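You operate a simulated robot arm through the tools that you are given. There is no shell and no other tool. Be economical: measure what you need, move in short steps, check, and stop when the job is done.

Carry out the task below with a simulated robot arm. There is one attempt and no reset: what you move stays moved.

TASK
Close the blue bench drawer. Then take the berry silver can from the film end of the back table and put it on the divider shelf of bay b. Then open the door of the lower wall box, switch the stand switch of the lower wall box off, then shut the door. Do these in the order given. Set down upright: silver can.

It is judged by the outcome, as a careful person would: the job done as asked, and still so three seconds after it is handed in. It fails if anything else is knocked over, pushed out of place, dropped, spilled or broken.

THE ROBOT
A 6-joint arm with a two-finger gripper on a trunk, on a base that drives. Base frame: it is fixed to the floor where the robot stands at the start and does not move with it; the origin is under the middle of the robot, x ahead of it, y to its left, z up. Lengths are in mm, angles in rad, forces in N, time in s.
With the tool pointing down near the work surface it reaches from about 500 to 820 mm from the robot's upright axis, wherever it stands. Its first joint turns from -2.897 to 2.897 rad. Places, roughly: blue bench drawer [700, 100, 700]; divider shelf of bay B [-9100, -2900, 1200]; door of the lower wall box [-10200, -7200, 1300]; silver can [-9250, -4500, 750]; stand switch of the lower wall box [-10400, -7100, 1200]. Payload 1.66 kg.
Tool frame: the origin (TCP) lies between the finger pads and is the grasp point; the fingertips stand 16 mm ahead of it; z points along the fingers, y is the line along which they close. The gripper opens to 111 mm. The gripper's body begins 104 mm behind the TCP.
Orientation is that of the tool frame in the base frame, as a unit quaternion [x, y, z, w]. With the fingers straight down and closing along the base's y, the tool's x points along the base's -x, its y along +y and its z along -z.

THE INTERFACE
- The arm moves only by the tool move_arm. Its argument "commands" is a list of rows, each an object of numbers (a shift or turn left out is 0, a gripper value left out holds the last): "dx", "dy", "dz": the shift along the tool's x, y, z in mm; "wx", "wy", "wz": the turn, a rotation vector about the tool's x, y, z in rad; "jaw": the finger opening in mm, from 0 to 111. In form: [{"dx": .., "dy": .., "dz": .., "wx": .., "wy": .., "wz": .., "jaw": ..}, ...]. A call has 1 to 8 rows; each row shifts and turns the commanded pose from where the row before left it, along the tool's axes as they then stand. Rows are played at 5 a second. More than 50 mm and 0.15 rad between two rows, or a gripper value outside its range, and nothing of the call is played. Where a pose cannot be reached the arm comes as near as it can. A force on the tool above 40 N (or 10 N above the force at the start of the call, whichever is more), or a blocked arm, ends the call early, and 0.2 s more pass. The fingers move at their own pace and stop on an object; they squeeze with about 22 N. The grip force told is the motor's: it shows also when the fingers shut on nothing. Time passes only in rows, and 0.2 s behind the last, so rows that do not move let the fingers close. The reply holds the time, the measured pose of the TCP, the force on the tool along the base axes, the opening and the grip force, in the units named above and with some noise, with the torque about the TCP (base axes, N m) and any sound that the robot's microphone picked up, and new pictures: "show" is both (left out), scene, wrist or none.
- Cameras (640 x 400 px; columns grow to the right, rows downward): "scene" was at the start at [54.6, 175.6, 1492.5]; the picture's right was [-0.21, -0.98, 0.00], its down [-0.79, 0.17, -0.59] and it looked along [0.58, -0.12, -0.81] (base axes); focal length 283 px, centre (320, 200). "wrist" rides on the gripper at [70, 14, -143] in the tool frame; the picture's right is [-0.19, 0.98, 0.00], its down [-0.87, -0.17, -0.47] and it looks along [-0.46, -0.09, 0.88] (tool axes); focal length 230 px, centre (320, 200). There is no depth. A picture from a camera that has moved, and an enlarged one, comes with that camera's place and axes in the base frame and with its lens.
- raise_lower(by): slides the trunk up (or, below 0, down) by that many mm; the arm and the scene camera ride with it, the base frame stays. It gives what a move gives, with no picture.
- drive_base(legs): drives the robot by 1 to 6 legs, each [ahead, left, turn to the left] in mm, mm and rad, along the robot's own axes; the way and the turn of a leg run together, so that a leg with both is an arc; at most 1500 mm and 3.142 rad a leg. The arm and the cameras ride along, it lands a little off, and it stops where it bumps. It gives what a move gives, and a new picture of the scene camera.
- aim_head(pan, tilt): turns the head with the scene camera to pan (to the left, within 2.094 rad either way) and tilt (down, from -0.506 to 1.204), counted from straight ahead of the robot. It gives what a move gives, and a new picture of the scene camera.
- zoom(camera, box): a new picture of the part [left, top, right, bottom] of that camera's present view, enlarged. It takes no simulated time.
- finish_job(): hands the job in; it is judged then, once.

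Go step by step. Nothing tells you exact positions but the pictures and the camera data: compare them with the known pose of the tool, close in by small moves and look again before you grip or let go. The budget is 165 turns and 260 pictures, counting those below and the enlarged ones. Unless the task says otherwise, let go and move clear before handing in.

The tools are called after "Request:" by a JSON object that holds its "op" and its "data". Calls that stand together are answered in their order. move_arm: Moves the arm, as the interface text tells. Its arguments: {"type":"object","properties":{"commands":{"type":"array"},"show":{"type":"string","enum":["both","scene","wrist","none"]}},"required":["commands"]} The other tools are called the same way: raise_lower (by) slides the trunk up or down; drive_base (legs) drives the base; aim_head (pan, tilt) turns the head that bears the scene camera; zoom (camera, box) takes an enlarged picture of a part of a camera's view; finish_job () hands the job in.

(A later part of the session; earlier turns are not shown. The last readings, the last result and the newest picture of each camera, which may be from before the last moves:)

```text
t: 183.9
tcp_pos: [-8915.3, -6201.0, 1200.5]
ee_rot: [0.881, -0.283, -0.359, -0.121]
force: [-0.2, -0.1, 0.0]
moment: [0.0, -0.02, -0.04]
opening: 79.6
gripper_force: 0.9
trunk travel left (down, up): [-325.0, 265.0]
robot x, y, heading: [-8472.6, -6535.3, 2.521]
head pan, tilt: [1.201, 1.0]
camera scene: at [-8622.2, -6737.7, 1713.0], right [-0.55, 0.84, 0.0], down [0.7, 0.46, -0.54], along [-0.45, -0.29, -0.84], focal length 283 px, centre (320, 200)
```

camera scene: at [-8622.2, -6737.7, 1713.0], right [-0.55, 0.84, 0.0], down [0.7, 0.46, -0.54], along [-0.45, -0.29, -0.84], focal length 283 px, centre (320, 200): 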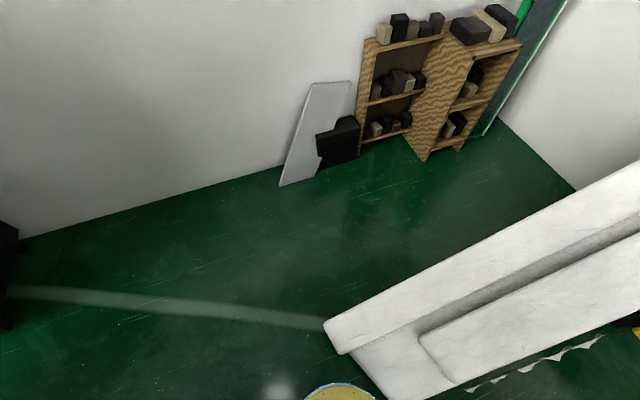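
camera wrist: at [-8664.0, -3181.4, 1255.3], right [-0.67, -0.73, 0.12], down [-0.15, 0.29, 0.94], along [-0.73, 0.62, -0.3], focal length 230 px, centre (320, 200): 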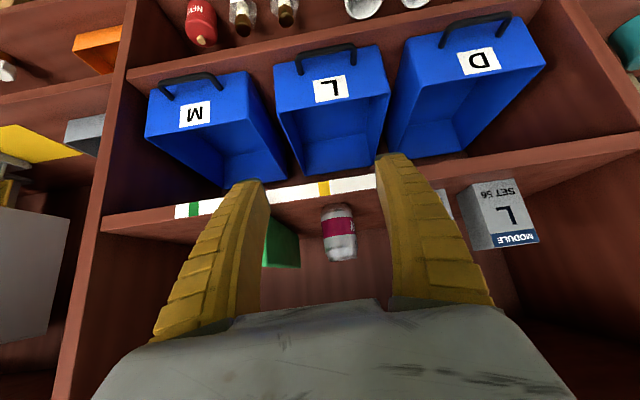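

Request:
{"op": "drive_base", "data": {"legs": [[-200, 400, 0], [0, 480, 0]]}}

Request:
{"op": "aim_head", "data": {"pan": 0.9, "tilt": 0.6}}

```text
t: 189.0
tcp_pos: [-9273.0, -7034.5, 1200.1]
ee_rot: [0.884, -0.277, -0.359, -0.119]
force: [-0.1, 0.1, -0.3]
moment: [0.01, -0.05, -0.03]
opening: 79.3
gripper_force: 1.1
trunk travel left (down, up): [-325.0, 265.0]
robot x, y, heading: [-8824.2, -7363.9, 2.531]
head pan, tilt: [1.201, 1.0]
camera scene: at [-8973.0, -7567.0, 1713.0], right [-0.56, 0.83, 0.0], down [0.7, 0.47, -0.54], along [-0.45, -0.3, -0.84], focal length 283 px, centre (320, 200)
```

scene: 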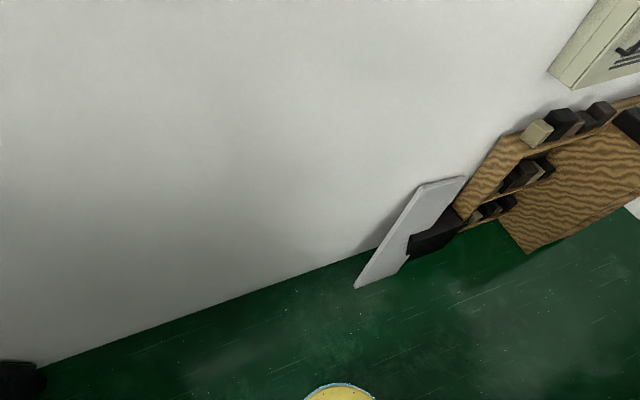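

```text
t: 189.9
tcp_pos: [-9271.6, -7033.5, 1201.7]
ee_rot: [0.883, -0.279, -0.359, -0.119]
force: [0.5, 0.3, 1.3]
moment: [-0.01, 0.03, -0.01]
opening: 79.6
gripper_force: 1.2
trunk travel left (down, up): [-325.0, 265.0]
robot x, y, heading: [-8823.4, -7362.8, 2.533]
head pan, tilt: [0.901, 0.6]
camera scene: at [-8999.4, -7553.0, 1745.1], right [-0.29, 0.96, 0.0], down [0.54, 0.16, -0.82], along [-0.79, -0.24, -0.57], focal length 283 px, centre (320, 200)
```

scene: 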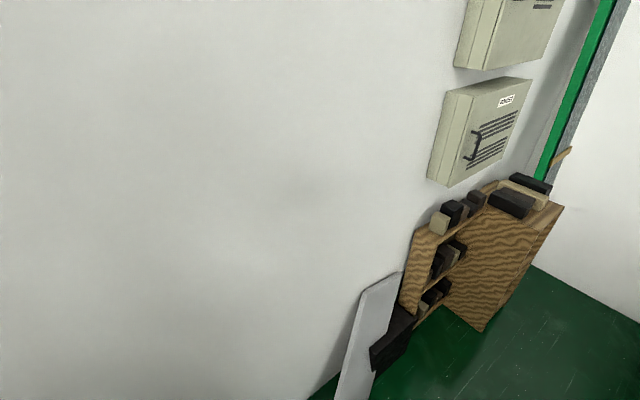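

I'm past the beam, at u≈−4700 and v≈2635. I'll drive along the wall to v≈1620, turn to face the box, and look.

Request:
{"op": "drive_base", "data": {"legs": [[1015, -70, 0]]}}

Request:
{"op": "aim_head", "data": {"pan": 1.3, "tilt": 0.4}}

```text
t: 195.1
tcp_pos: [-10052.8, -6408.4, 1201.2]
ee_rot: [0.883, -0.277, -0.36, -0.117]
force: [0.0, -0.6, -0.5]
moment: [0.02, 0.01, 0.01]
opening: 79.4
gripper_force: 1.6
trunk travel left (down, up): [-325.0, 265.0]
robot x, y, heading: [-9601.5, -6735.5, 2.534]
head pan, tilt: [0.901, 0.6]
camera scene: at [-9776.6, -6926.3, 1745.2], right [-0.29, 0.96, 0.0], down [0.54, 0.16, -0.82], along [-0.79, -0.24, -0.57], focal length 283 px, centre (320, 200)
```

scene: 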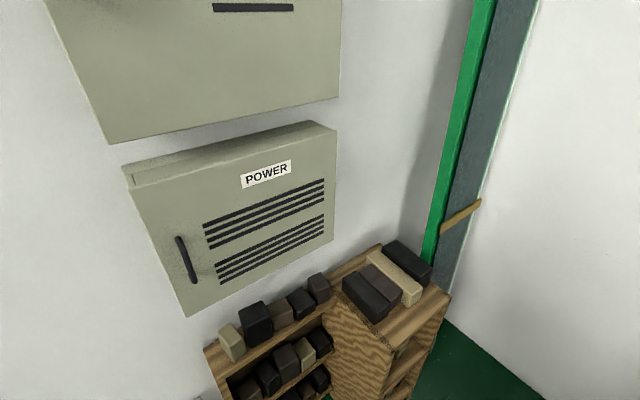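

```text
t: 195.9
tcp_pos: [-10051.1, -6408.1, 1200.6]
ee_rot: [0.884, -0.277, -0.359, -0.117]
force: [1.2, -0.2, 0.4]
moment: [0.01, -0.01, 0.0]
opening: 79.8
gripper_force: 1.4
trunk travel left (down, up): [-325.0, 265.0]
robot x, y, heading: [-9603.7, -6736.6, 2.535]
head pan, tilt: [1.3, 0.4]
camera scene: at [-9763.0, -6960.1, 1763.4], right [-0.64, 0.77, 0.0], down [0.3, 0.25, -0.92], along [-0.71, -0.59, -0.39], focal length 283 px, centre (320, 200)
```

scene: 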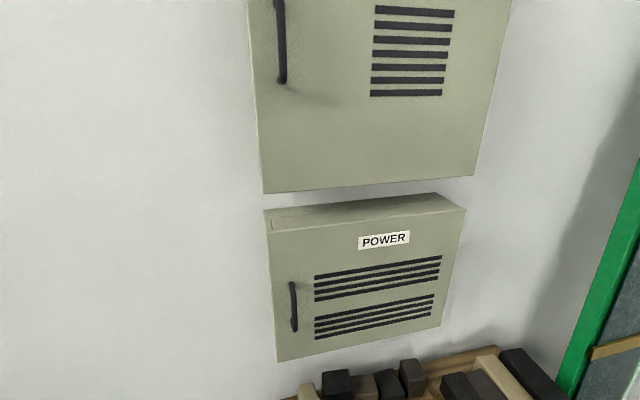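

The door spans v 1165–1613 and z 1135–1490. The vertical handle is at (−10079, −7295, 1326) on the left side, with the hinge on the right. I'll turn to face it.

Request:
{"op": "drive_base", "data": {"legs": [[0, 0, 1.55]]}}

Request:
{"op": "aim_head", "data": {"pan": -0.1, "tilt": 0.5}}

```text
t: 200.0
tcp_pos: [-9959.9, -7158.5, 1201.1]
ee_rot: [0.835, 0.399, -0.343, 0.159]
force: [0.0, -0.1, -0.1]
moment: [-0.01, -0.01, 0.02]
opening: 79.6
gripper_force: 1.4
trunk travel left (down, up): [-325.0, 265.0]
robot x, y, heading: [-9604.3, -6730.7, -2.254]
head pan, tilt: [1.3, 0.4]
camera scene: at [-9385.6, -6913.1, 1763.4], right [-0.81, -0.58, 0.0], down [-0.23, 0.32, -0.92], along [0.53, -0.75, -0.39], focal length 283 px, centre (320, 200)
```

scene: 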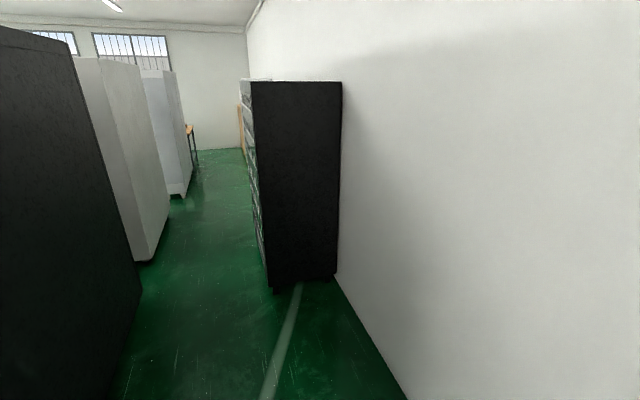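

```text
t: 201.5
tcp_pos: [-9960.4, -7157.8, 1200.1]
ee_rot: [0.836, 0.399, -0.343, 0.158]
force: [-0.5, 0.2, 1.1]
moment: [0.03, 0.0, -0.03]
opening: 79.4
gripper_force: 0.7
trunk travel left (down, up): [-325.0, 265.0]
robot x, y, heading: [-9601.7, -6733.6, -2.253]
head pan, tilt: [-0.099, 0.499]
camera scene: at [-9503.4, -6902.3, 1754.3], right [-0.71, 0.7, 0.0], down [0.34, 0.34, -0.88], along [-0.62, -0.62, -0.48], focal length 283 px, centre (320, 200)
```

scene: 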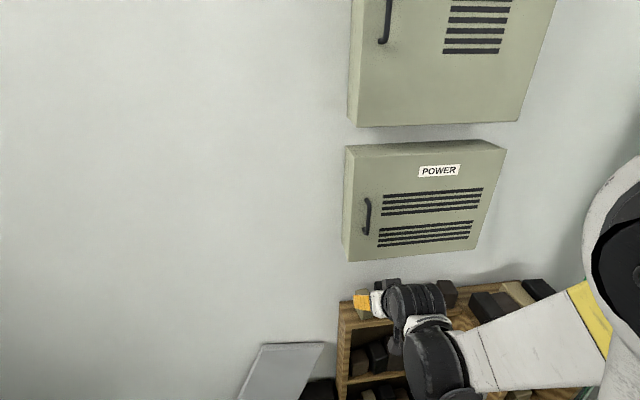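

The view confirms the handle location. I'll fix the heading, raise to handle height, and pitch the tool to horizontal.

Request:
{"op": "drive_base", "data": {"legs": [[0, 0, 0.055]]}}

Request:
{"op": "raise_lower", "data": {"by": 140}}

Request:
{"op": "move_arm", "data": {"commands": [{"wy": -0.12}, {"wy": -0.12}, {"wy": -0.12}, {"wy": -0.12}, {"wy": -0.12}, {"wy": -0.12}]}}

```text
t: 202.3
tcp_pos: [-9937.2, -7175.8, 1200.5]
ee_rot: [0.825, 0.42, -0.339, 0.166]
force: [0.1, -0.1, 1.1]
moment: [-0.03, 0.02, -0.01]
opening: 79.4
gripper_force: 1.1
trunk travel left (down, up): [-325.0, 265.0]
robot x, y, heading: [-9598.6, -6732.6, -2.199]
head pan, tilt: [-0.099, 0.499]
camera scene: at [-9494.3, -6897.1, 1754.2], right [-0.75, 0.67, 0.0], down [0.32, 0.36, -0.88], along [-0.58, -0.66, -0.48], focal length 283 px, centre (320, 200)
```

scene: 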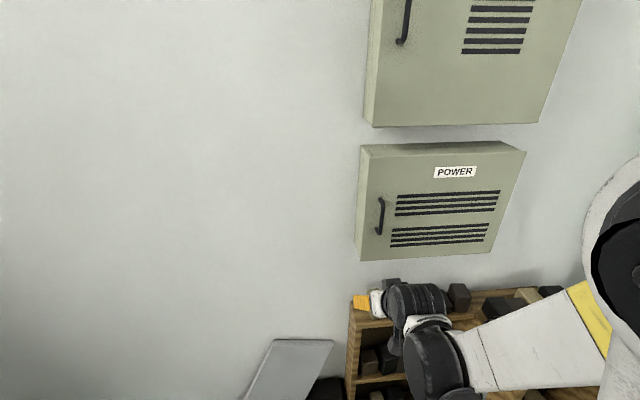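

```text
t: 204.0
tcp_pos: [-9938.5, -7177.1, 1340.4]
ee_rot: [0.825, 0.42, -0.339, 0.167]
force: [0.5, 0.3, 1.2]
moment: [0.03, -0.02, 0.0]
opening: 79.3
gripper_force: 1.2
trunk travel left (down, up): [-465.0, 125.0]
robot x, y, heading: [-9602.9, -6736.5, -2.197]
head pan, tilt: [-0.099, 0.499]
```

```text
t: 205.4
tcp_pos: [-9966.1, -7212.4, 1459.0]
ee_rot: [0.653, 0.335, -0.607, 0.305]
force: [-0.4, -1.5, -0.3]
moment: [0.02, 0.02, -0.01]
opening: 79.5
gripper_force: 0.8
out of reach, approached as far as the arm can: row 2, 3, 4, 5, 6
trunk travel left (down, up): [-465.0, 125.0]
robot x, y, heading: [-9602.7, -6735.7, -2.201]
head pan, tilt: [-0.099, 0.499]
camera scene: at [-9495.3, -6897.6, 1894.2], right [-0.75, 0.67, 0.0], down [0.32, 0.36, -0.88], along [-0.58, -0.66, -0.48], focal length 283 px, centre (320, 200)
camera wrist: at [-9867.4, -7099.3, 1401.4], right [0.78, -0.59, 0.18], down [0.11, 0.42, 0.9], along [-0.61, -0.69, 0.39], focal length 230 px, centre (320, 200)
```

scene: 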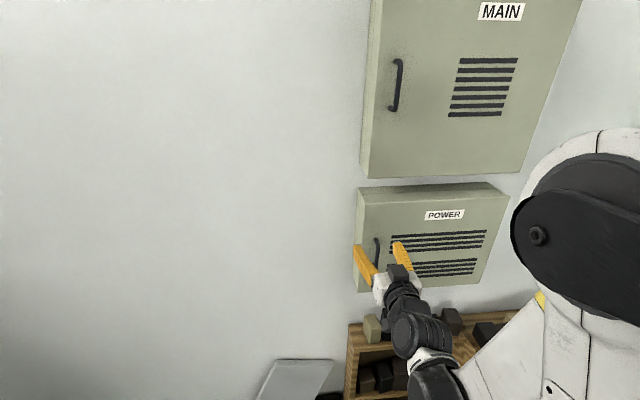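
wrist: 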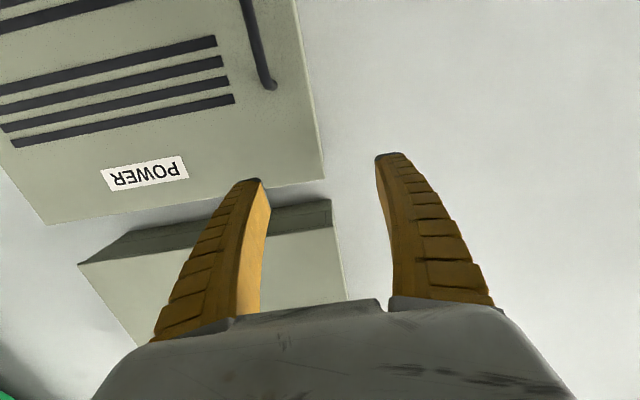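

The tool is horizontal, but the arm had to rise to 1459 to reach that pose. I'll lower the trunk so handle height falls in a comfortable arm range, and check the pose.

Request:
{"op": "raise_lower", "data": {"by": -140}}

Request:
{"op": "move_arm", "data": {"commands": [{"dx": -40}, {"dx": -40}, {"dx": -40}]}}

```text
t: 207.1
tcp_pos: [-9965.7, -7211.9, 1318.5]
ee_rot: [0.653, 0.335, -0.607, 0.304]
force: [-0.3, 0.3, 0.0]
moment: [-0.01, -0.02, 0.05]
opening: 79.4
gripper_force: 0.9
trunk travel left (down, up): [-325.0, 265.0]
robot x, y, heading: [-9599.2, -6733.3, -2.199]
head pan, tilt: [-0.099, 0.499]
```

```text
t: 207.9
tcp_pos: [-9970.3, -7219.8, 1441.1]
ee_rot: [0.654, 0.334, -0.607, 0.304]
force: [-0.3, 0.0, 0.3]
moment: [0.02, -0.04, 0.0]
opening: 79.4
gripper_force: 0.9
trunk travel left (down, up): [-325.0, 265.0]
robot x, y, heading: [-9600.0, -6736.1, -2.198]
head pan, tilt: [-0.099, 0.499]
camera scene: at [-9493.6, -6895.8, 1754.4], right [-0.75, 0.67, 0.0], down [0.32, 0.36, -0.88], along [-0.58, -0.66, -0.48], focal length 283 px, centre (320, 200)
camera wrist: at [-9872.7, -7106.7, 1384.5], right [0.79, -0.59, 0.18], down [0.11, 0.42, 0.9], along [-0.61, -0.69, 0.39], focal length 230 px, centre (320, 200)
```

scene: 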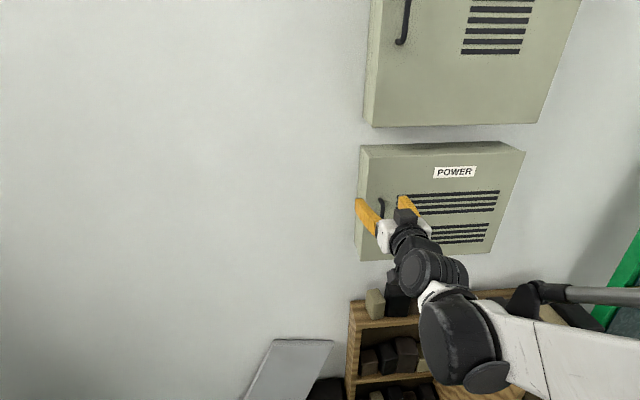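
wrist: 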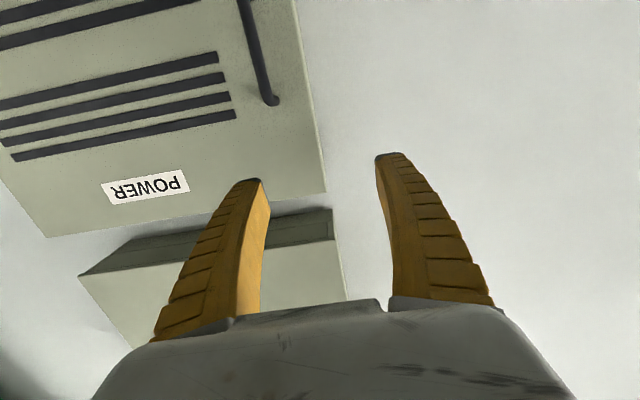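

Request:
{"op": "raise_lower", "data": {"by": -115}}

Request:
{"op": "move_arm", "data": {"commands": [{"dy": -44}, {"dz": 30}, {"dz": 30}]}}

Request:
{"op": "zoom", "data": {"camera": "scene", "box": [320, 80, 480, 200]}}

```text
t: 209.3
tcp_pos: [-9970.6, -7219.7, 1325.7]
ee_rot: [0.653, 0.335, -0.607, 0.304]
force: [0.0, 0.3, -1.0]
moment: [-0.03, 0.0, -0.02]
opening: 79.4
gripper_force: 0.7
trunk travel left (down, up): [-210.0, 380.0]
robot x, y, heading: [-9602.5, -6735.0, -2.198]
head pan, tilt: [-0.099, 0.499]
```

```text
t: 210.1
tcp_pos: [-10044.0, -7243.8, 1321.3]
ee_rot: [0.654, 0.335, -0.606, 0.304]
force: [0.1, 0.3, -0.7]
moment: [-0.01, 0.01, 0.0]
opening: 79.6
gripper_force: 1.0
trunk travel left (down, up): [-210.0, 380.0]
robot x, y, heading: [-9599.9, -6733.3, -2.199]
head pan, tilt: [-0.099, 0.499]
camera scene: at [-9495.3, -6897.7, 1639.2], right [-0.75, 0.67, 0.0], down [0.32, 0.36, -0.88], along [-0.58, -0.66, -0.48], focal length 283 px, centre (320, 200)
camera wrist: at [-9945.3, -7131.8, 1264.3], right [0.78, -0.59, 0.18], down [0.11, 0.42, 0.9], along [-0.61, -0.69, 0.39], focal length 230 px, centre (320, 200)
```

scene: 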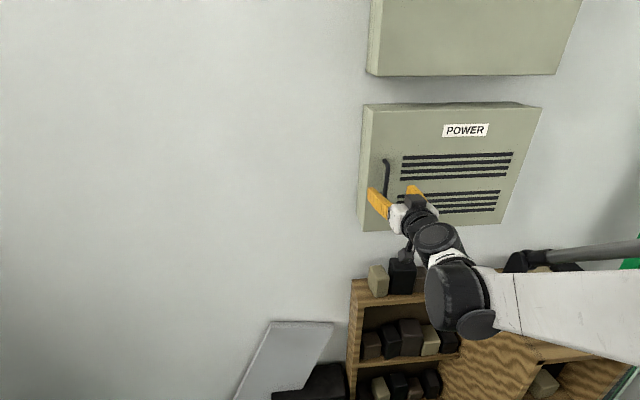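
wrist: 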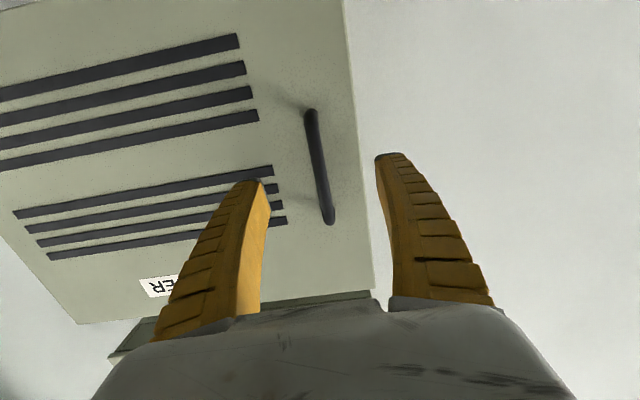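

```text
3.33 times, centred on (400, 140) of scene
camera zoom: at [-9495.3, -6897.7, 1639.2], right [-0.75, 0.67, 0.0], down [0.32, 0.36, -0.88], along [-0.58, -0.66, -0.48], focal length 943 px, centre (53, 400)
```

zoom: 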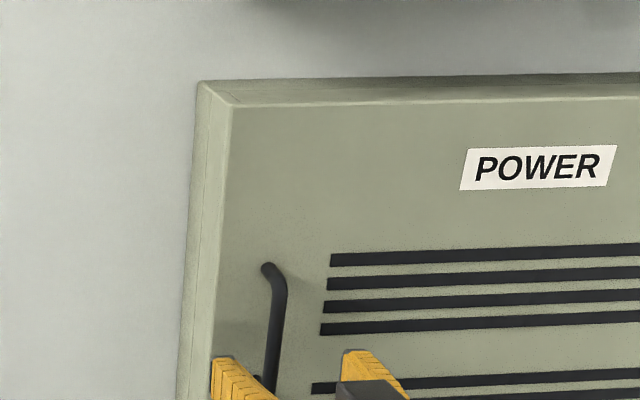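

The bar is centred between the fingers. I'll move ahead 56 mm and close.

Request:
{"op": "move_arm", "data": {"commands": [{"dz": 20}, {"dz": 20}, {"dz": 16}]}}

```text
t: 210.9
tcp_pos: [-10075.6, -7287.5, 1316.4]
ee_rot: [0.654, 0.335, -0.607, 0.304]
force: [-0.8, -1.1, 0.5]
moment: [-0.02, 0.01, -0.01]
opening: 79.1
gripper_force: 0.7
trunk travel left (down, up): [-210.0, 380.0]
robot x, y, heading: [-9604.6, -6732.7, -2.202]
head pan, tilt: [-0.099, 0.499]
camera scene: at [-9495.0, -6897.3, 1639.2], right [-0.75, 0.67, 0.0], down [0.32, 0.36, -0.88], along [-0.58, -0.66, -0.48], focal length 283 px, centre (320, 200)
camera wrist: at [-9978.8, -7175.4, 1259.2], right [0.78, -0.59, 0.18], down [0.11, 0.42, 0.9], along [-0.61, -0.69, 0.39], focal length 230 px, centre (320, 200)
```

scene: 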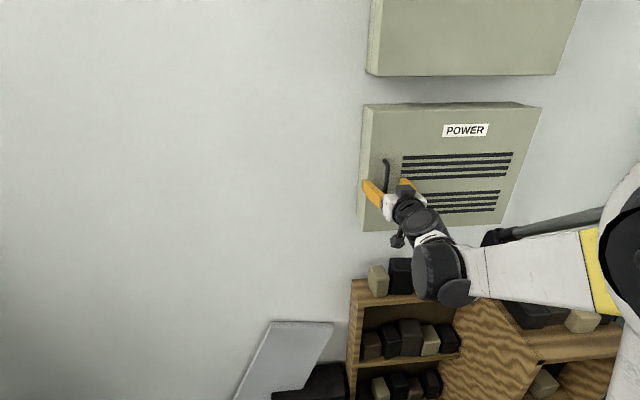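
wrist: 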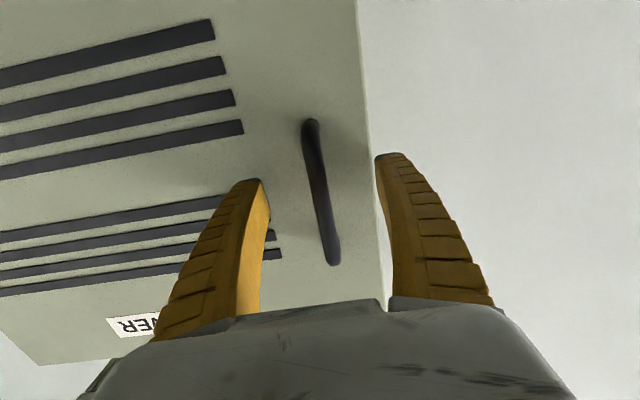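

Request:
{"op": "move_arm", "data": {"commands": [{"jaw": 30}, {"jaw": 10}, {"jaw": 5}, {"jaw": 5}]}}

```text
t: 211.9
tcp_pos: [-10075.6, -7287.4, 1316.2]
ee_rot: [0.653, 0.335, -0.607, 0.305]
force: [-0.2, -0.2, 0.7]
moment: [0.0, 0.0, 0.04]
opening: 8.5
gripper_force: 2.4
trunk travel left (down, up): [-210.0, 380.0]
robot x, y, heading: [-9603.4, -6735.2, -2.195]
head pan, tilt: [-0.099, 0.499]
camera scene: at [-9494.7, -6897.0, 1639.3], right [-0.75, 0.67, 0.0], down [0.32, 0.36, -0.88], along [-0.58, -0.66, -0.48], focal length 283 px, centre (320, 200)
camera wrist: at [-9978.4, -7175.0, 1259.3], right [0.78, -0.59, 0.18], down [0.11, 0.42, 0.9], along [-0.61, -0.69, 0.39], focal length 230 px, centre (320, 200)
```

scene: 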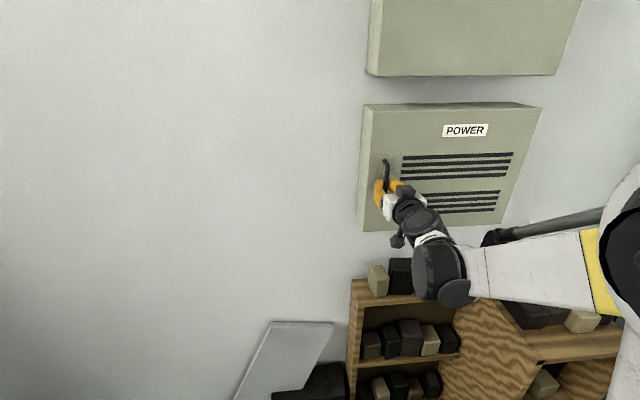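
wrist: 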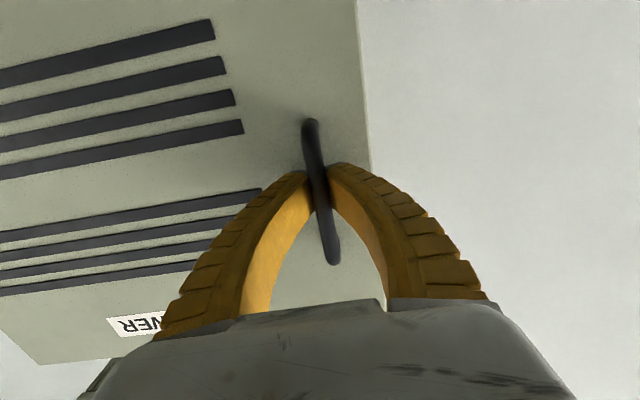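

The bar is in the grip. I'll squeeze fully and pull the door open gently along its arc for the first 15°.

Request:
{"op": "move_arm", "data": {"commands": [{"jaw": 0}, {"jaw": 0}, {"dz": -18, "dy": -2, "dx": 1.4}, {"dz": -18, "dy": -2.6, "dx": 1.4}, {"dz": -17.7, "dy": -3.7, "dx": 1.4}, {"dz": -17.6, "dy": -4.1, "dx": 1.4}, {"dz": -17.3, "dy": -5, "dx": 1.4}, {"dz": -17.2, "dy": -5.7, "dx": 1.4}]}}

```text
t: 213.7
tcp_pos: [-10034.0, -7186.6, 1318.9]
ee_rot: [0.654, 0.334, -0.606, 0.304]
force: [-15.5, 4.0, -4.9]
moment: [-0.19, 0.11, 0.26]
opening: 6.0
gripper_force: 29.1
trunk travel left (down, up): [-210.0, 380.0]
robot x, y, heading: [-9603.0, -6734.1, -2.196]
head pan, tilt: [-0.099, 0.499]
camera scene: at [-9498.0, -6896.1, 1639.5], right [-0.75, 0.67, 0.0], down [0.32, 0.36, -0.88], along [-0.58, -0.66, -0.48], focal length 283 px, centre (320, 200)
camera wrist: at [-9936.6, -7074.2, 1260.9], right [0.78, -0.59, 0.18], down [0.11, 0.42, 0.9], along [-0.61, -0.69, 0.39], focal length 230 px, centre (320, 200)
```

scene: 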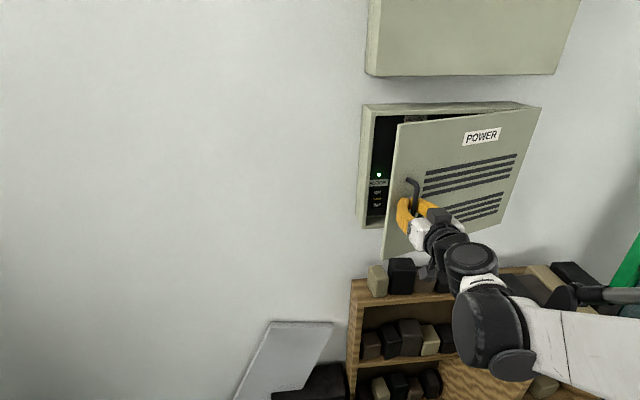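
wrist: 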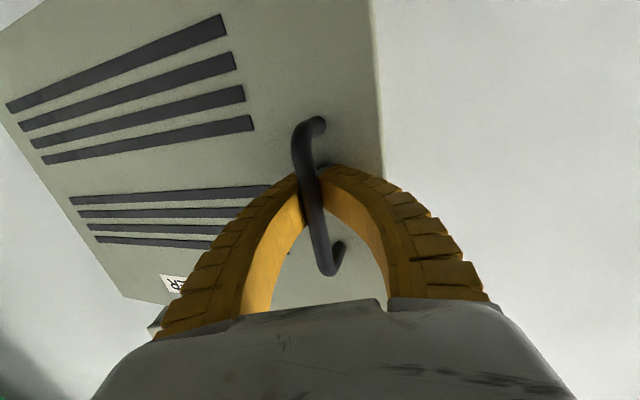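

The door is following its arc at about 15°, and an LED panel is visible inside. I'll continue to about 30°, turning the tool partly with it.

Request:
{"op": "move_arm", "data": {"commands": [{"dz": -17, "dy": -6.5, "dx": 1.3, "wx": -0.04}, {"dz": -17, "dy": -6.5, "dx": 1.3, "wx": -0.04}, {"dz": -16.8, "dy": -6.7, "dx": 1.3, "wx": -0.04}, {"dz": -16.8, "dy": -6.6, "dx": 1.3, "wx": -0.04}, {"dz": -16.8, "dy": -6.7, "dx": 1.3, "wx": -0.04}, {"dz": -16.9, "dy": -6.8, "dx": 1.3, "wx": -0.04}]}}

```text
t: 215.1
tcp_pos: [-10018.4, -7079.2, 1314.5]
ee_rot: [0.613, 0.403, -0.563, 0.381]
force: [-30.9, -1.8, 15.1]
moment: [0.18, 0.25, 0.53]
opening: 5.9
gripper_force: 29.3
trunk travel left (down, up): [-210.0, 380.0]
robot x, y, heading: [-9602.3, -6735.8, -2.199]
head pan, tilt: [-0.099, 0.499]
camera scene: at [-9499.4, -6896.4, 1639.8], right [-0.75, 0.67, 0.0], down [0.32, 0.36, -0.88], along [-0.58, -0.66, -0.48], focal length 283 px, centre (320, 200)
camera wrist: at [-9948.9, -6948.5, 1258.2], right [0.9, -0.39, 0.2], down [-0.01, 0.44, 0.9], along [-0.44, -0.81, 0.39], focal length 230 px, centre (320, 200)
```

scene: 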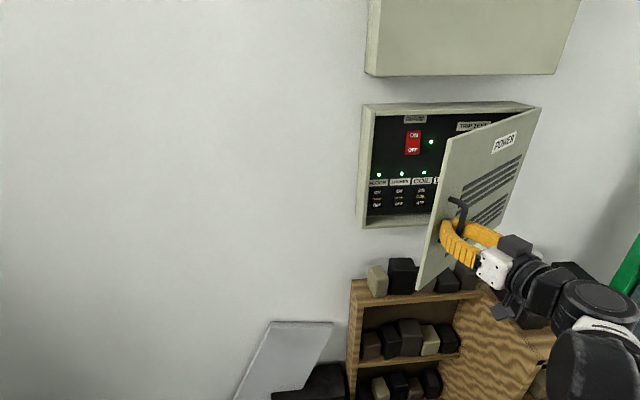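
wrist: 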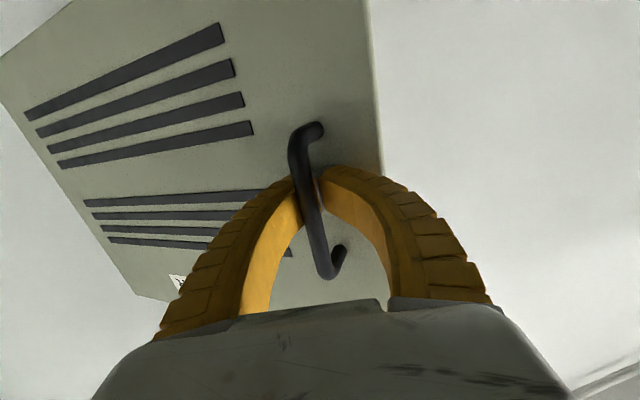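

The door is open about 35–40°. I'll release the handle and back off.

Request:
{"op": "move_arm", "data": {"commands": [{"jaw": 30}, {"jaw": 50}, {"jaw": 50}, {"dz": -35}, {"dz": -35}]}}

Request:
{"op": "zoom", "data": {"camera": "scene", "box": [340, 80, 560, 300]}}

```text
t: 216.3
tcp_pos: [-9986.5, -7016.0, 1321.8]
ee_rot: [0.612, 0.406, -0.563, 0.38]
force: [-0.3, -0.6, 0.2]
moment: [0.01, 0.0, -0.03]
opening: 52.3
gripper_force: 1.7
trunk travel left (down, up): [-210.0, 380.0]
robot x, y, heading: [-9602.5, -6731.4, -2.201]
head pan, tilt: [-0.099, 0.499]
camera scene: at [-9494.2, -6896.7, 1639.3], right [-0.75, 0.67, 0.0], down [0.32, 0.36, -0.88], along [-0.58, -0.66, -0.48], focal length 283 px, centre (320, 200)
camera wrist: at [-9916.7, -6884.5, 1265.1], right [0.9, -0.39, 0.2], down [-0.01, 0.44, 0.9], along [-0.44, -0.81, 0.39], focal length 230 px, centre (320, 200)
```

scene: 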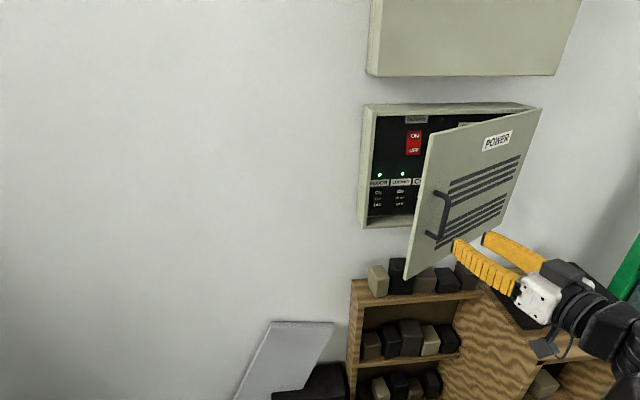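
wrist: 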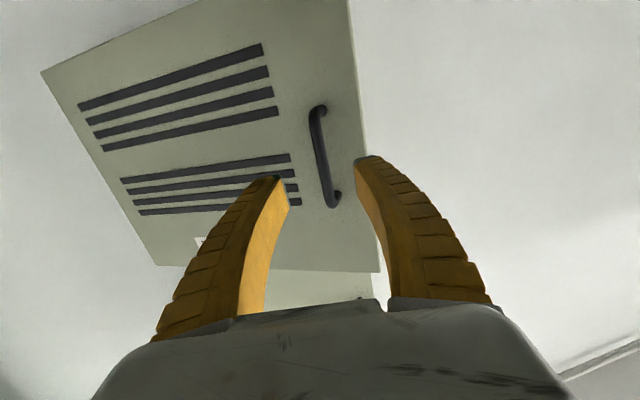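

```text
1.82 times, centred on (450, 190) of scene
camera zoom: at [-9494.2, -6896.7, 1639.3], right [-0.75, 0.67, 0.0], down [0.32, 0.36, -0.88], along [-0.58, -0.66, -0.48], focal length 514 px, centre (84, 218)
```

zoom: 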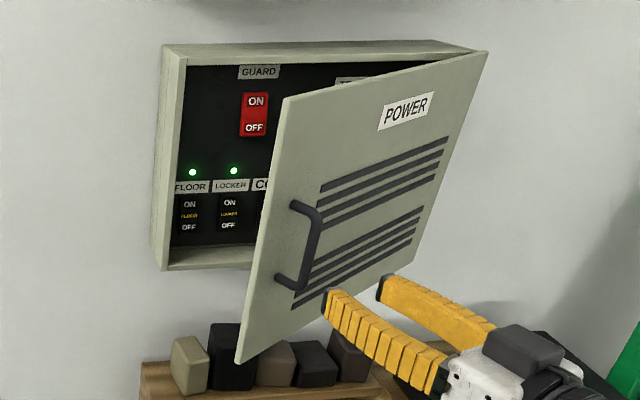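

Inside I can see GUARD, FLOOR, LOCKER and more; STAND must be further right. I'll go around the door's free edge with closed fingers to push it open from behind.

Request:
{"op": "move_arm", "data": {"commands": [{"dz": 5, "dy": 38, "jaw": 0}, {"dz": 5, "dy": 38}, {"dz": 5, "dy": 38}, {"dz": 5, "dy": 38}, {"dz": 5, "dy": 38}, {"wx": 0.12}, {"wx": 0.12}]}}

```text
t: 217.9
tcp_pos: [-9822.0, -7115.8, 1344.6]
ee_rot: [-0.611, -0.345, 0.62, -0.352]
force: [-0.1, -0.5, 1.0]
moment: [0.01, 0.01, 0.03]
opening: 0.1
gripper_force: 22.1
out of reach, approached as far as the arm can: row 6, 7
trunk travel left (down, up): [-210.0, 380.0]
robot x, y, heading: [-9602.2, -6735.8, -2.202]
head pan, tilt: [-0.099, 0.499]
camera scene: at [-9495.2, -6896.7, 1639.3], right [-0.75, 0.67, 0.0], down [0.32, 0.36, -0.88], along [-0.58, -0.66, -0.48], focal length 283 px, centre (320, 200)
camera wrist: at [-9736.3, -7001.2, 1273.2], right [0.84, -0.5, 0.19], down [0.11, 0.5, 0.86], along [-0.53, -0.7, 0.48], focal length 230 px, centre (320, 200)
```

scene: 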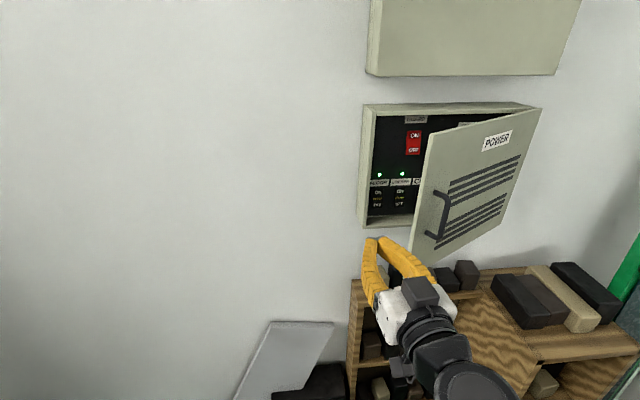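
wrist: 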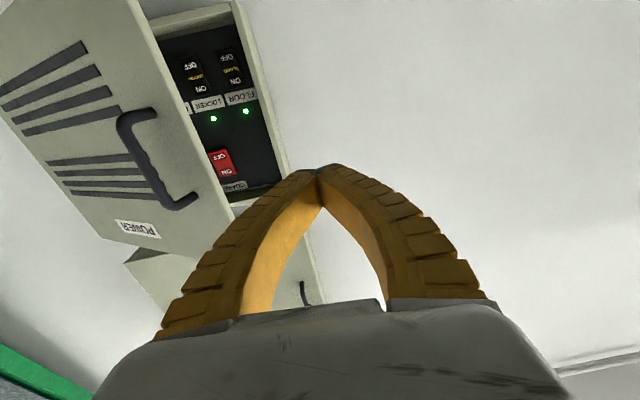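

Request:
{"op": "move_arm", "data": {"commands": [{"dz": 38}, {"dz": 38}, {"dz": 38}, {"dz": 38}, {"dy": -35}, {"dy": -25}]}}

```text
t: 219.3
tcp_pos: [-9954.6, -7204.2, 1318.8]
ee_rot: [0.643, 0.319, -0.627, 0.303]
force: [0.6, 0.5, 0.1]
moment: [0.0, -0.04, 0.0]
opening: 0.0
gripper_force: 22.1
out of reach, approached as far as the arm can: row 6
trunk travel left (down, up): [-210.0, 380.0]
robot x, y, heading: [-9599.0, -6729.8, -2.202]
head pan, tilt: [-0.099, 0.499]
camera scene: at [-9494.6, -6897.2, 1639.2], right [-0.75, 0.67, 0.0], down [0.32, 0.36, -0.88], along [-0.58, -0.66, -0.48], focal length 283 px, centre (320, 200)
camera wrist: at [-9855.3, -7097.3, 1254.3], right [0.77, -0.61, 0.18], down [0.15, 0.45, 0.88], along [-0.62, -0.66, 0.44], focal length 230 px, centre (320, 200)
```

scene: 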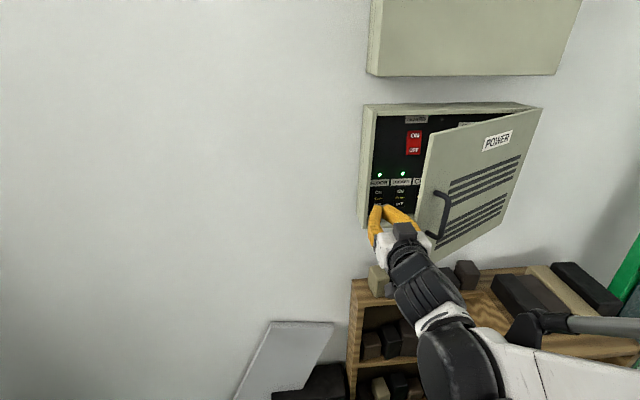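
wrist: 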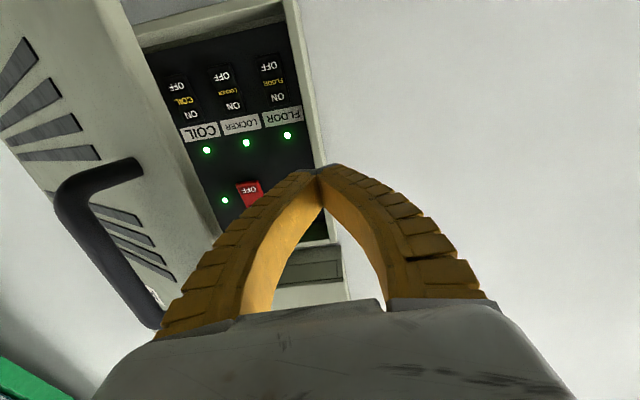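

The closed fingers are behind the door's free edge. I'll strafe the base to the right so the gripper pushes the door open.

Request:
{"op": "drive_base", "data": {"legs": [[0, -250, 0]]}}

```text
t: 220.4
tcp_pos: [-9988.3, -7175.5, 1319.2]
ee_rot: [0.639, 0.325, -0.625, 0.31]
force: [21.6, -3.0, 1.0]
moment: [0.04, -0.31, -0.86]
opening: 0.2
gripper_force: 21.9
trunk travel left (down, up): [-210.0, 380.0]
robot x, y, heading: [-9652.9, -6702.8, -2.191]
head pan, tilt: [-0.099, 0.499]
stopped in leg 1: the force on the tool passed its limit at 59 N (the readings are from after the stop); the commanded pose is now the measured one
camera scene: at [-9535.3, -6863.9, 1638.9], right [-0.75, 0.66, 0.0], down [0.31, 0.36, -0.88], along [-0.58, -0.66, -0.48], focal length 283 px, centre (320, 200)
```

scene: 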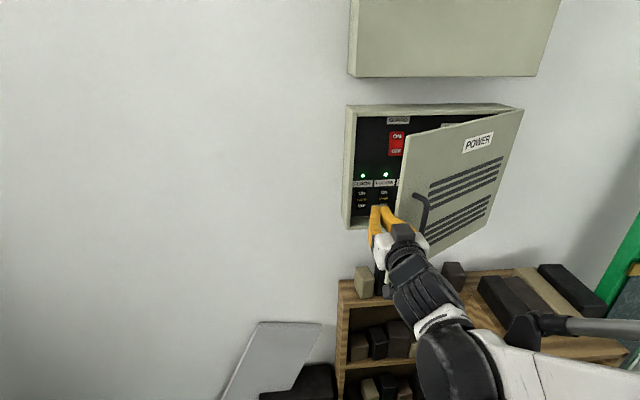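

It jammed because I was pushing sideways against the door's edge. I'll back off a little, yaw the tool so the finger hooks behind the door, then push outward along its arc.

Request:
{"op": "move_arm", "data": {"commands": [{"dy": 40}, {"dy": 30, "dz": 20}, {"wx": 0.12}, {"wx": 0.12}, {"wx": 0.12}, {"wx": 0.12}]}}

```text
t: 221.8
tcp_pos: [-9950.0, -7232.2, 1317.7]
ee_rot: [0.696, 0.164, -0.684, 0.146]
force: [-0.9, -0.2, 0.3]
moment: [0.02, -0.01, -0.01]
opening: 0.2
gripper_force: 22.4
trunk travel left (down, up): [-210.0, 380.0]
robot x, y, heading: [-9648.8, -6701.2, -2.196]
head pan, tilt: [-0.099, 0.499]
camera scene: at [-9540.0, -6863.6, 1639.2], right [-0.75, 0.66, 0.0], down [0.32, 0.36, -0.88], along [-0.58, -0.66, -0.48], focal length 283 px, centre (320, 200)
camera wrist: at [-9813.7, -7180.8, 1251.9], right [0.42, -0.89, 0.17], down [0.34, 0.33, 0.88], along [-0.84, -0.31, 0.45], focal length 230 px, centre (320, 200)
```

scene: 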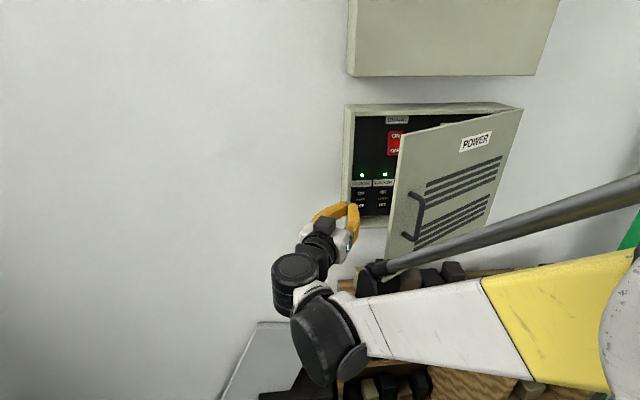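
wrist: 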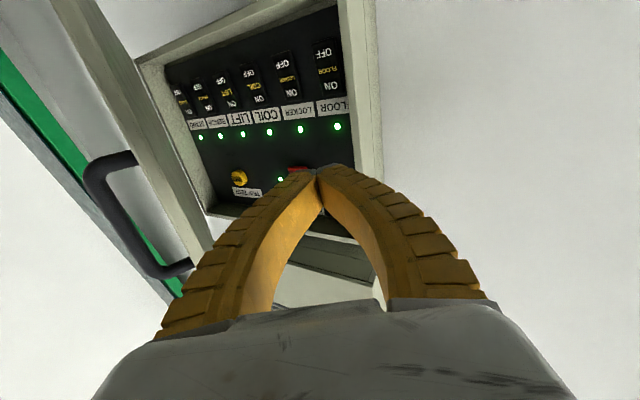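

Now I can see the switch row: FLOOR, LOCKER, COIL, LIFT, then two more. The arm gets too cramped to follow the arc from here, so I'll move the base left by 400 to push the door with a longer reach.

Request:
{"op": "drive_base", "data": {"legs": [[0, 400, 0]]}}

Request:
{"op": "aim_head", "data": {"pan": -0.6, "tilt": 0.5}}

Request:
{"op": "move_arm", "data": {"commands": [{"dy": -45}, {"dy": -45}, {"dy": -45}, {"dy": -45}, {"dy": -45}, {"dy": -45, "dz": 10}, {"dz": 40}]}}

```text
t: 224.3
tcp_pos: [-9625.6, -7464.9, 1317.9]
ee_rot: [0.695, 0.166, -0.683, 0.148]
force: [-0.4, -1.4, 0.7]
moment: [0.03, -0.01, -0.01]
opening: 0.0
gripper_force: 21.6
trunk travel left (down, up): [-210.0, 380.0]
robot x, y, heading: [-9327.2, -6930.6, -2.192]
head pan, tilt: [-0.099, 0.499]
camera scene: at [-9217.3, -7094.4, 1639.2], right [-0.75, 0.66, 0.0], down [0.32, 0.36, -0.88], along [-0.58, -0.66, -0.48], focal length 283 px, centre (320, 200)
```

scene: 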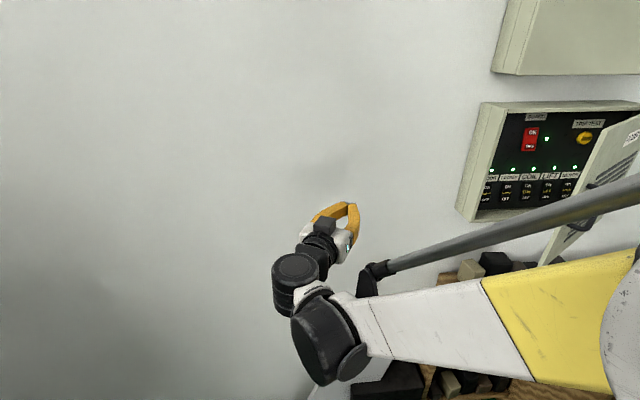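

```text
t: 225.2
tcp_pos: [-9626.9, -7463.5, 1317.4]
ee_rot: [0.696, 0.165, -0.683, 0.148]
force: [-0.9, -1.2, -0.3]
moment: [-0.01, -0.02, -0.03]
opening: 0.0
gripper_force: 21.8
trunk travel left (down, up): [-210.0, 380.0]
robot x, y, heading: [-9325.9, -6929.7, -2.191]
head pan, tilt: [-0.6, 0.499]
camera scene: at [-9243.3, -7056.8, 1639.3], right [-0.34, 0.94, 0.0], down [0.45, 0.16, -0.88], along [-0.82, -0.3, -0.48], focal length 283 px, centre (320, 200)
```

scene: 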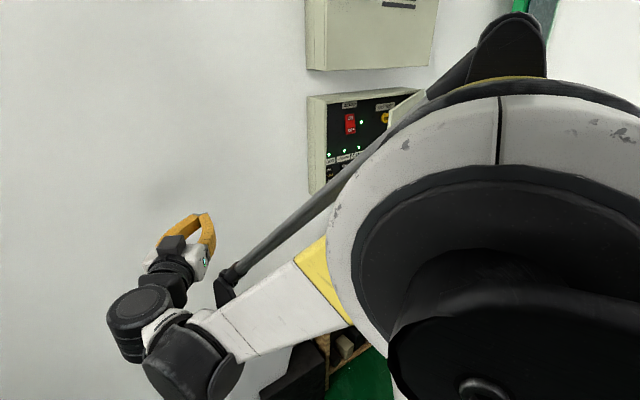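

```text
t: 226.8
tcp_pos: [-9789.7, -7240.0, 1321.8]
ee_rot: [0.696, 0.165, -0.683, 0.148]
force: [0.6, -0.1, -0.4]
moment: [0.0, 0.02, 0.0]
opening: 0.0
gripper_force: 22.5
trunk travel left (down, up): [-210.0, 380.0]
robot x, y, heading: [-9325.8, -6933.2, -2.192]
head pan, tilt: [-0.6, 0.499]
camera scene: at [-9245.0, -7058.0, 1639.2], right [-0.34, 0.94, 0.0], down [0.45, 0.16, -0.88], along [-0.82, -0.3, -0.48], focal length 283 px, centre (320, 200)
camera wrist: at [-9653.7, -7188.5, 1255.7], right [0.42, -0.89, 0.17], down [0.34, 0.33, 0.88], along [-0.84, -0.31, 0.44], focal length 230 px, centre (320, 200)
```

scene: 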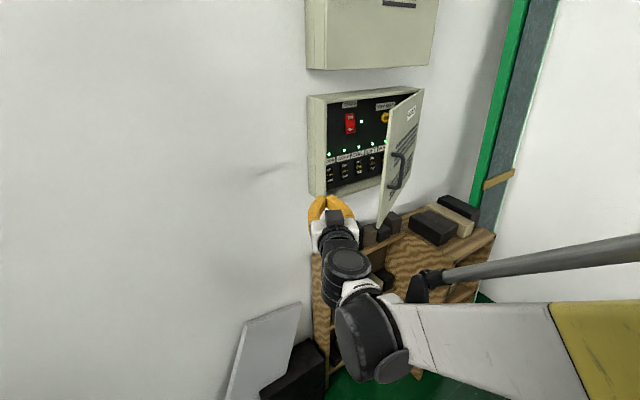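
wrist: 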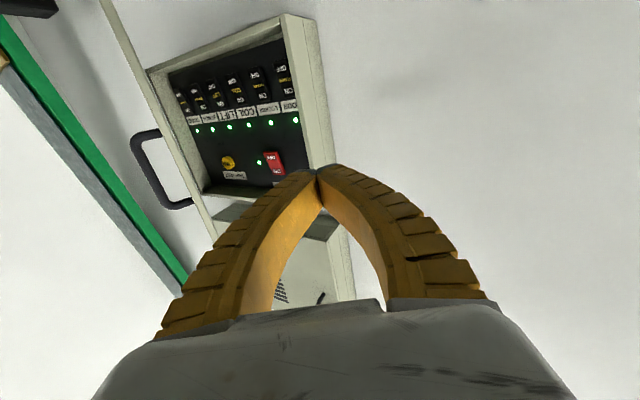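

Request:
{"op": "move_arm", "data": {"commands": [{"dz": 39, "dy": -18}, {"dz": 39, "dy": -18}, {"dz": 39, "dy": -20}, {"dz": 39, "dy": -20}, {"dz": 38, "dy": -20}]}}

```text
t: 228.0
tcp_pos: [-9991.4, -7242.9, 1327.0]
ee_rot: [-0.689, -0.159, 0.691, -0.152]
force: [-0.1, -0.6, -1.0]
moment: [-0.03, 0.01, 0.03]
opening: 0.0
gripper_force: 22.2
out of reach, approached as far as the arm can: row 4, 5
trunk travel left (down, up): [-210.0, 380.0]
robot x, y, heading: [-9325.8, -6934.5, -2.189]
head pan, tilt: [-0.6, 0.499]
camera scene: at [-9245.0, -7056.8, 1639.3], right [-0.34, 0.94, 0.0], down [0.45, 0.16, -0.88], along [-0.82, -0.3, -0.48], focal length 283 px, centre (320, 200)
camera wrist: at [-9857.0, -7192.3, 1257.2], right [0.42, -0.89, 0.18], down [0.36, 0.34, 0.87], along [-0.83, -0.3, 0.47], focal length 230 px, centre (320, 200)
```

scene: 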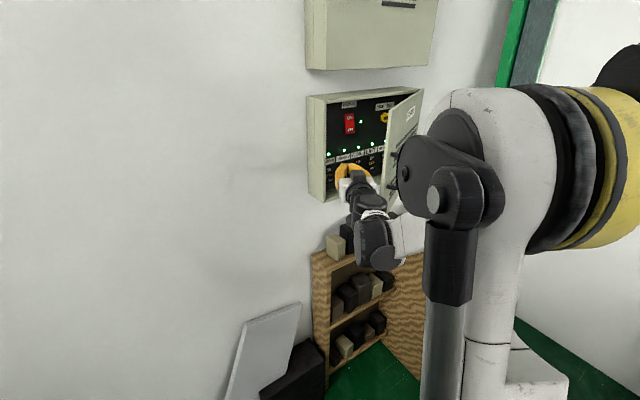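
wrist: 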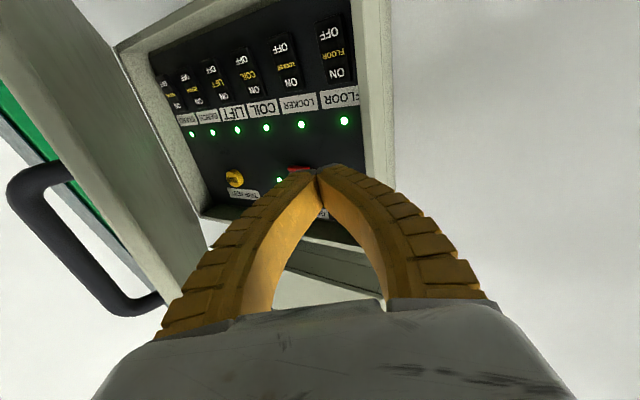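

The finger is now behind the door. I'll sweep it right and outward along the door's arc.

Request:
{"op": "move_arm", "data": {"commands": [{"dy": -35}, {"dy": -25}, {"dy": -14, "dz": -5}, {"dz": -12, "dy": -17}, {"dz": -11, "dy": -17}, {"dz": -11, "dy": -17}, {"dz": -8, "dy": -18}, {"dz": -8, "dy": -18}]}}

```text
t: 228.7
tcp_pos: [-10023.9, -7190.5, 1322.0]
ee_rot: [0.695, 0.167, -0.683, 0.151]
force: [24.0, -1.9, -0.9]
moment: [-0.07, 0.32, -1.78]
opening: 0.1
gripper_force: 22.2
trunk travel left (down, up): [-210.0, 380.0]
robot x, y, heading: [-9327.0, -6930.7, -2.185]
head pan, tilt: [-0.6, 0.499]
stopped in row 3: the force on the tool passed its limit at 47 N (the readings are from after the stop); the commanded pose is now the measured one
camera scene: at [-9237.7, -7056.3, 1639.2], right [-0.34, 0.94, 0.0], down [0.45, 0.16, -0.88], along [-0.83, -0.3, -0.48], focal length 283 px, centre (320, 200)
camera wrist: at [-9889.9, -7138.1, 1255.0], right [0.43, -0.89, 0.17], down [0.34, 0.33, 0.88], along [-0.84, -0.32, 0.45], focal length 230 px, centre (320, 200)
```

scene: 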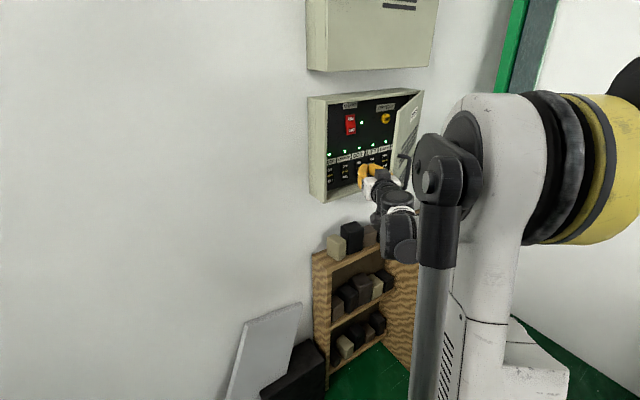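
wrist: 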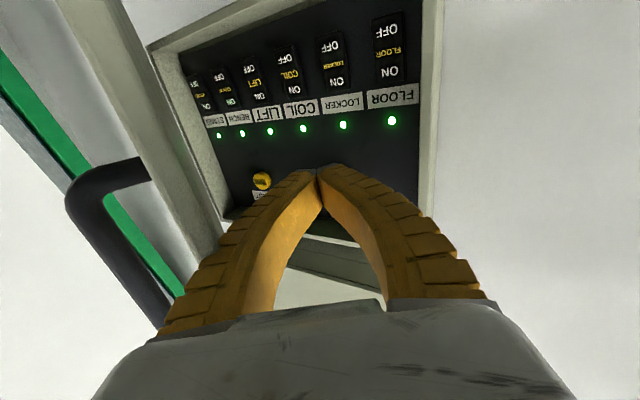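

I touched the door and the impact tripped the limit. I'll push more slowly with an outward component.

Request:
{"op": "move_arm", "data": {"commands": [{"dy": -3, "dz": -4}, {"dy": -4, "dz": -4}, {"dy": -5, "dz": -4}, {"dy": -6, "dz": -4}, {"dy": -7, "dz": -5}, {"dy": -8, "dz": -5}, {"dy": -8, "dz": -5}, {"dy": -8, "dz": -5}], "show": "scene"}}

```text
t: 230.5
tcp_pos: [-10018.2, -7127.8, 1321.2]
ee_rot: [0.695, 0.165, -0.683, 0.151]
force: [-0.2, -0.6, -0.7]
moment: [0.01, 0.02, 0.04]
opening: 0.1
gripper_force: 22.1
trunk travel left (down, up): [-210.0, 380.0]
robot x, y, heading: [-9324.5, -6931.8, -2.189]
head pan, tilt: [-0.6, 0.499]
camera scene: at [-9242.5, -7056.4, 1639.3], right [-0.34, 0.94, 0.0], down [0.45, 0.16, -0.88], along [-0.82, -0.3, -0.48], focal length 283 px, centre (320, 200)
```

scene: 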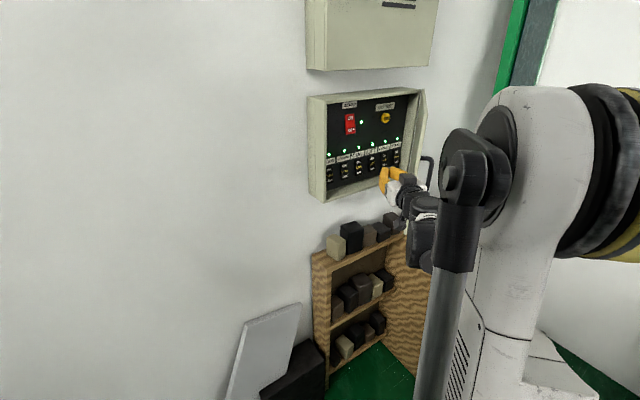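

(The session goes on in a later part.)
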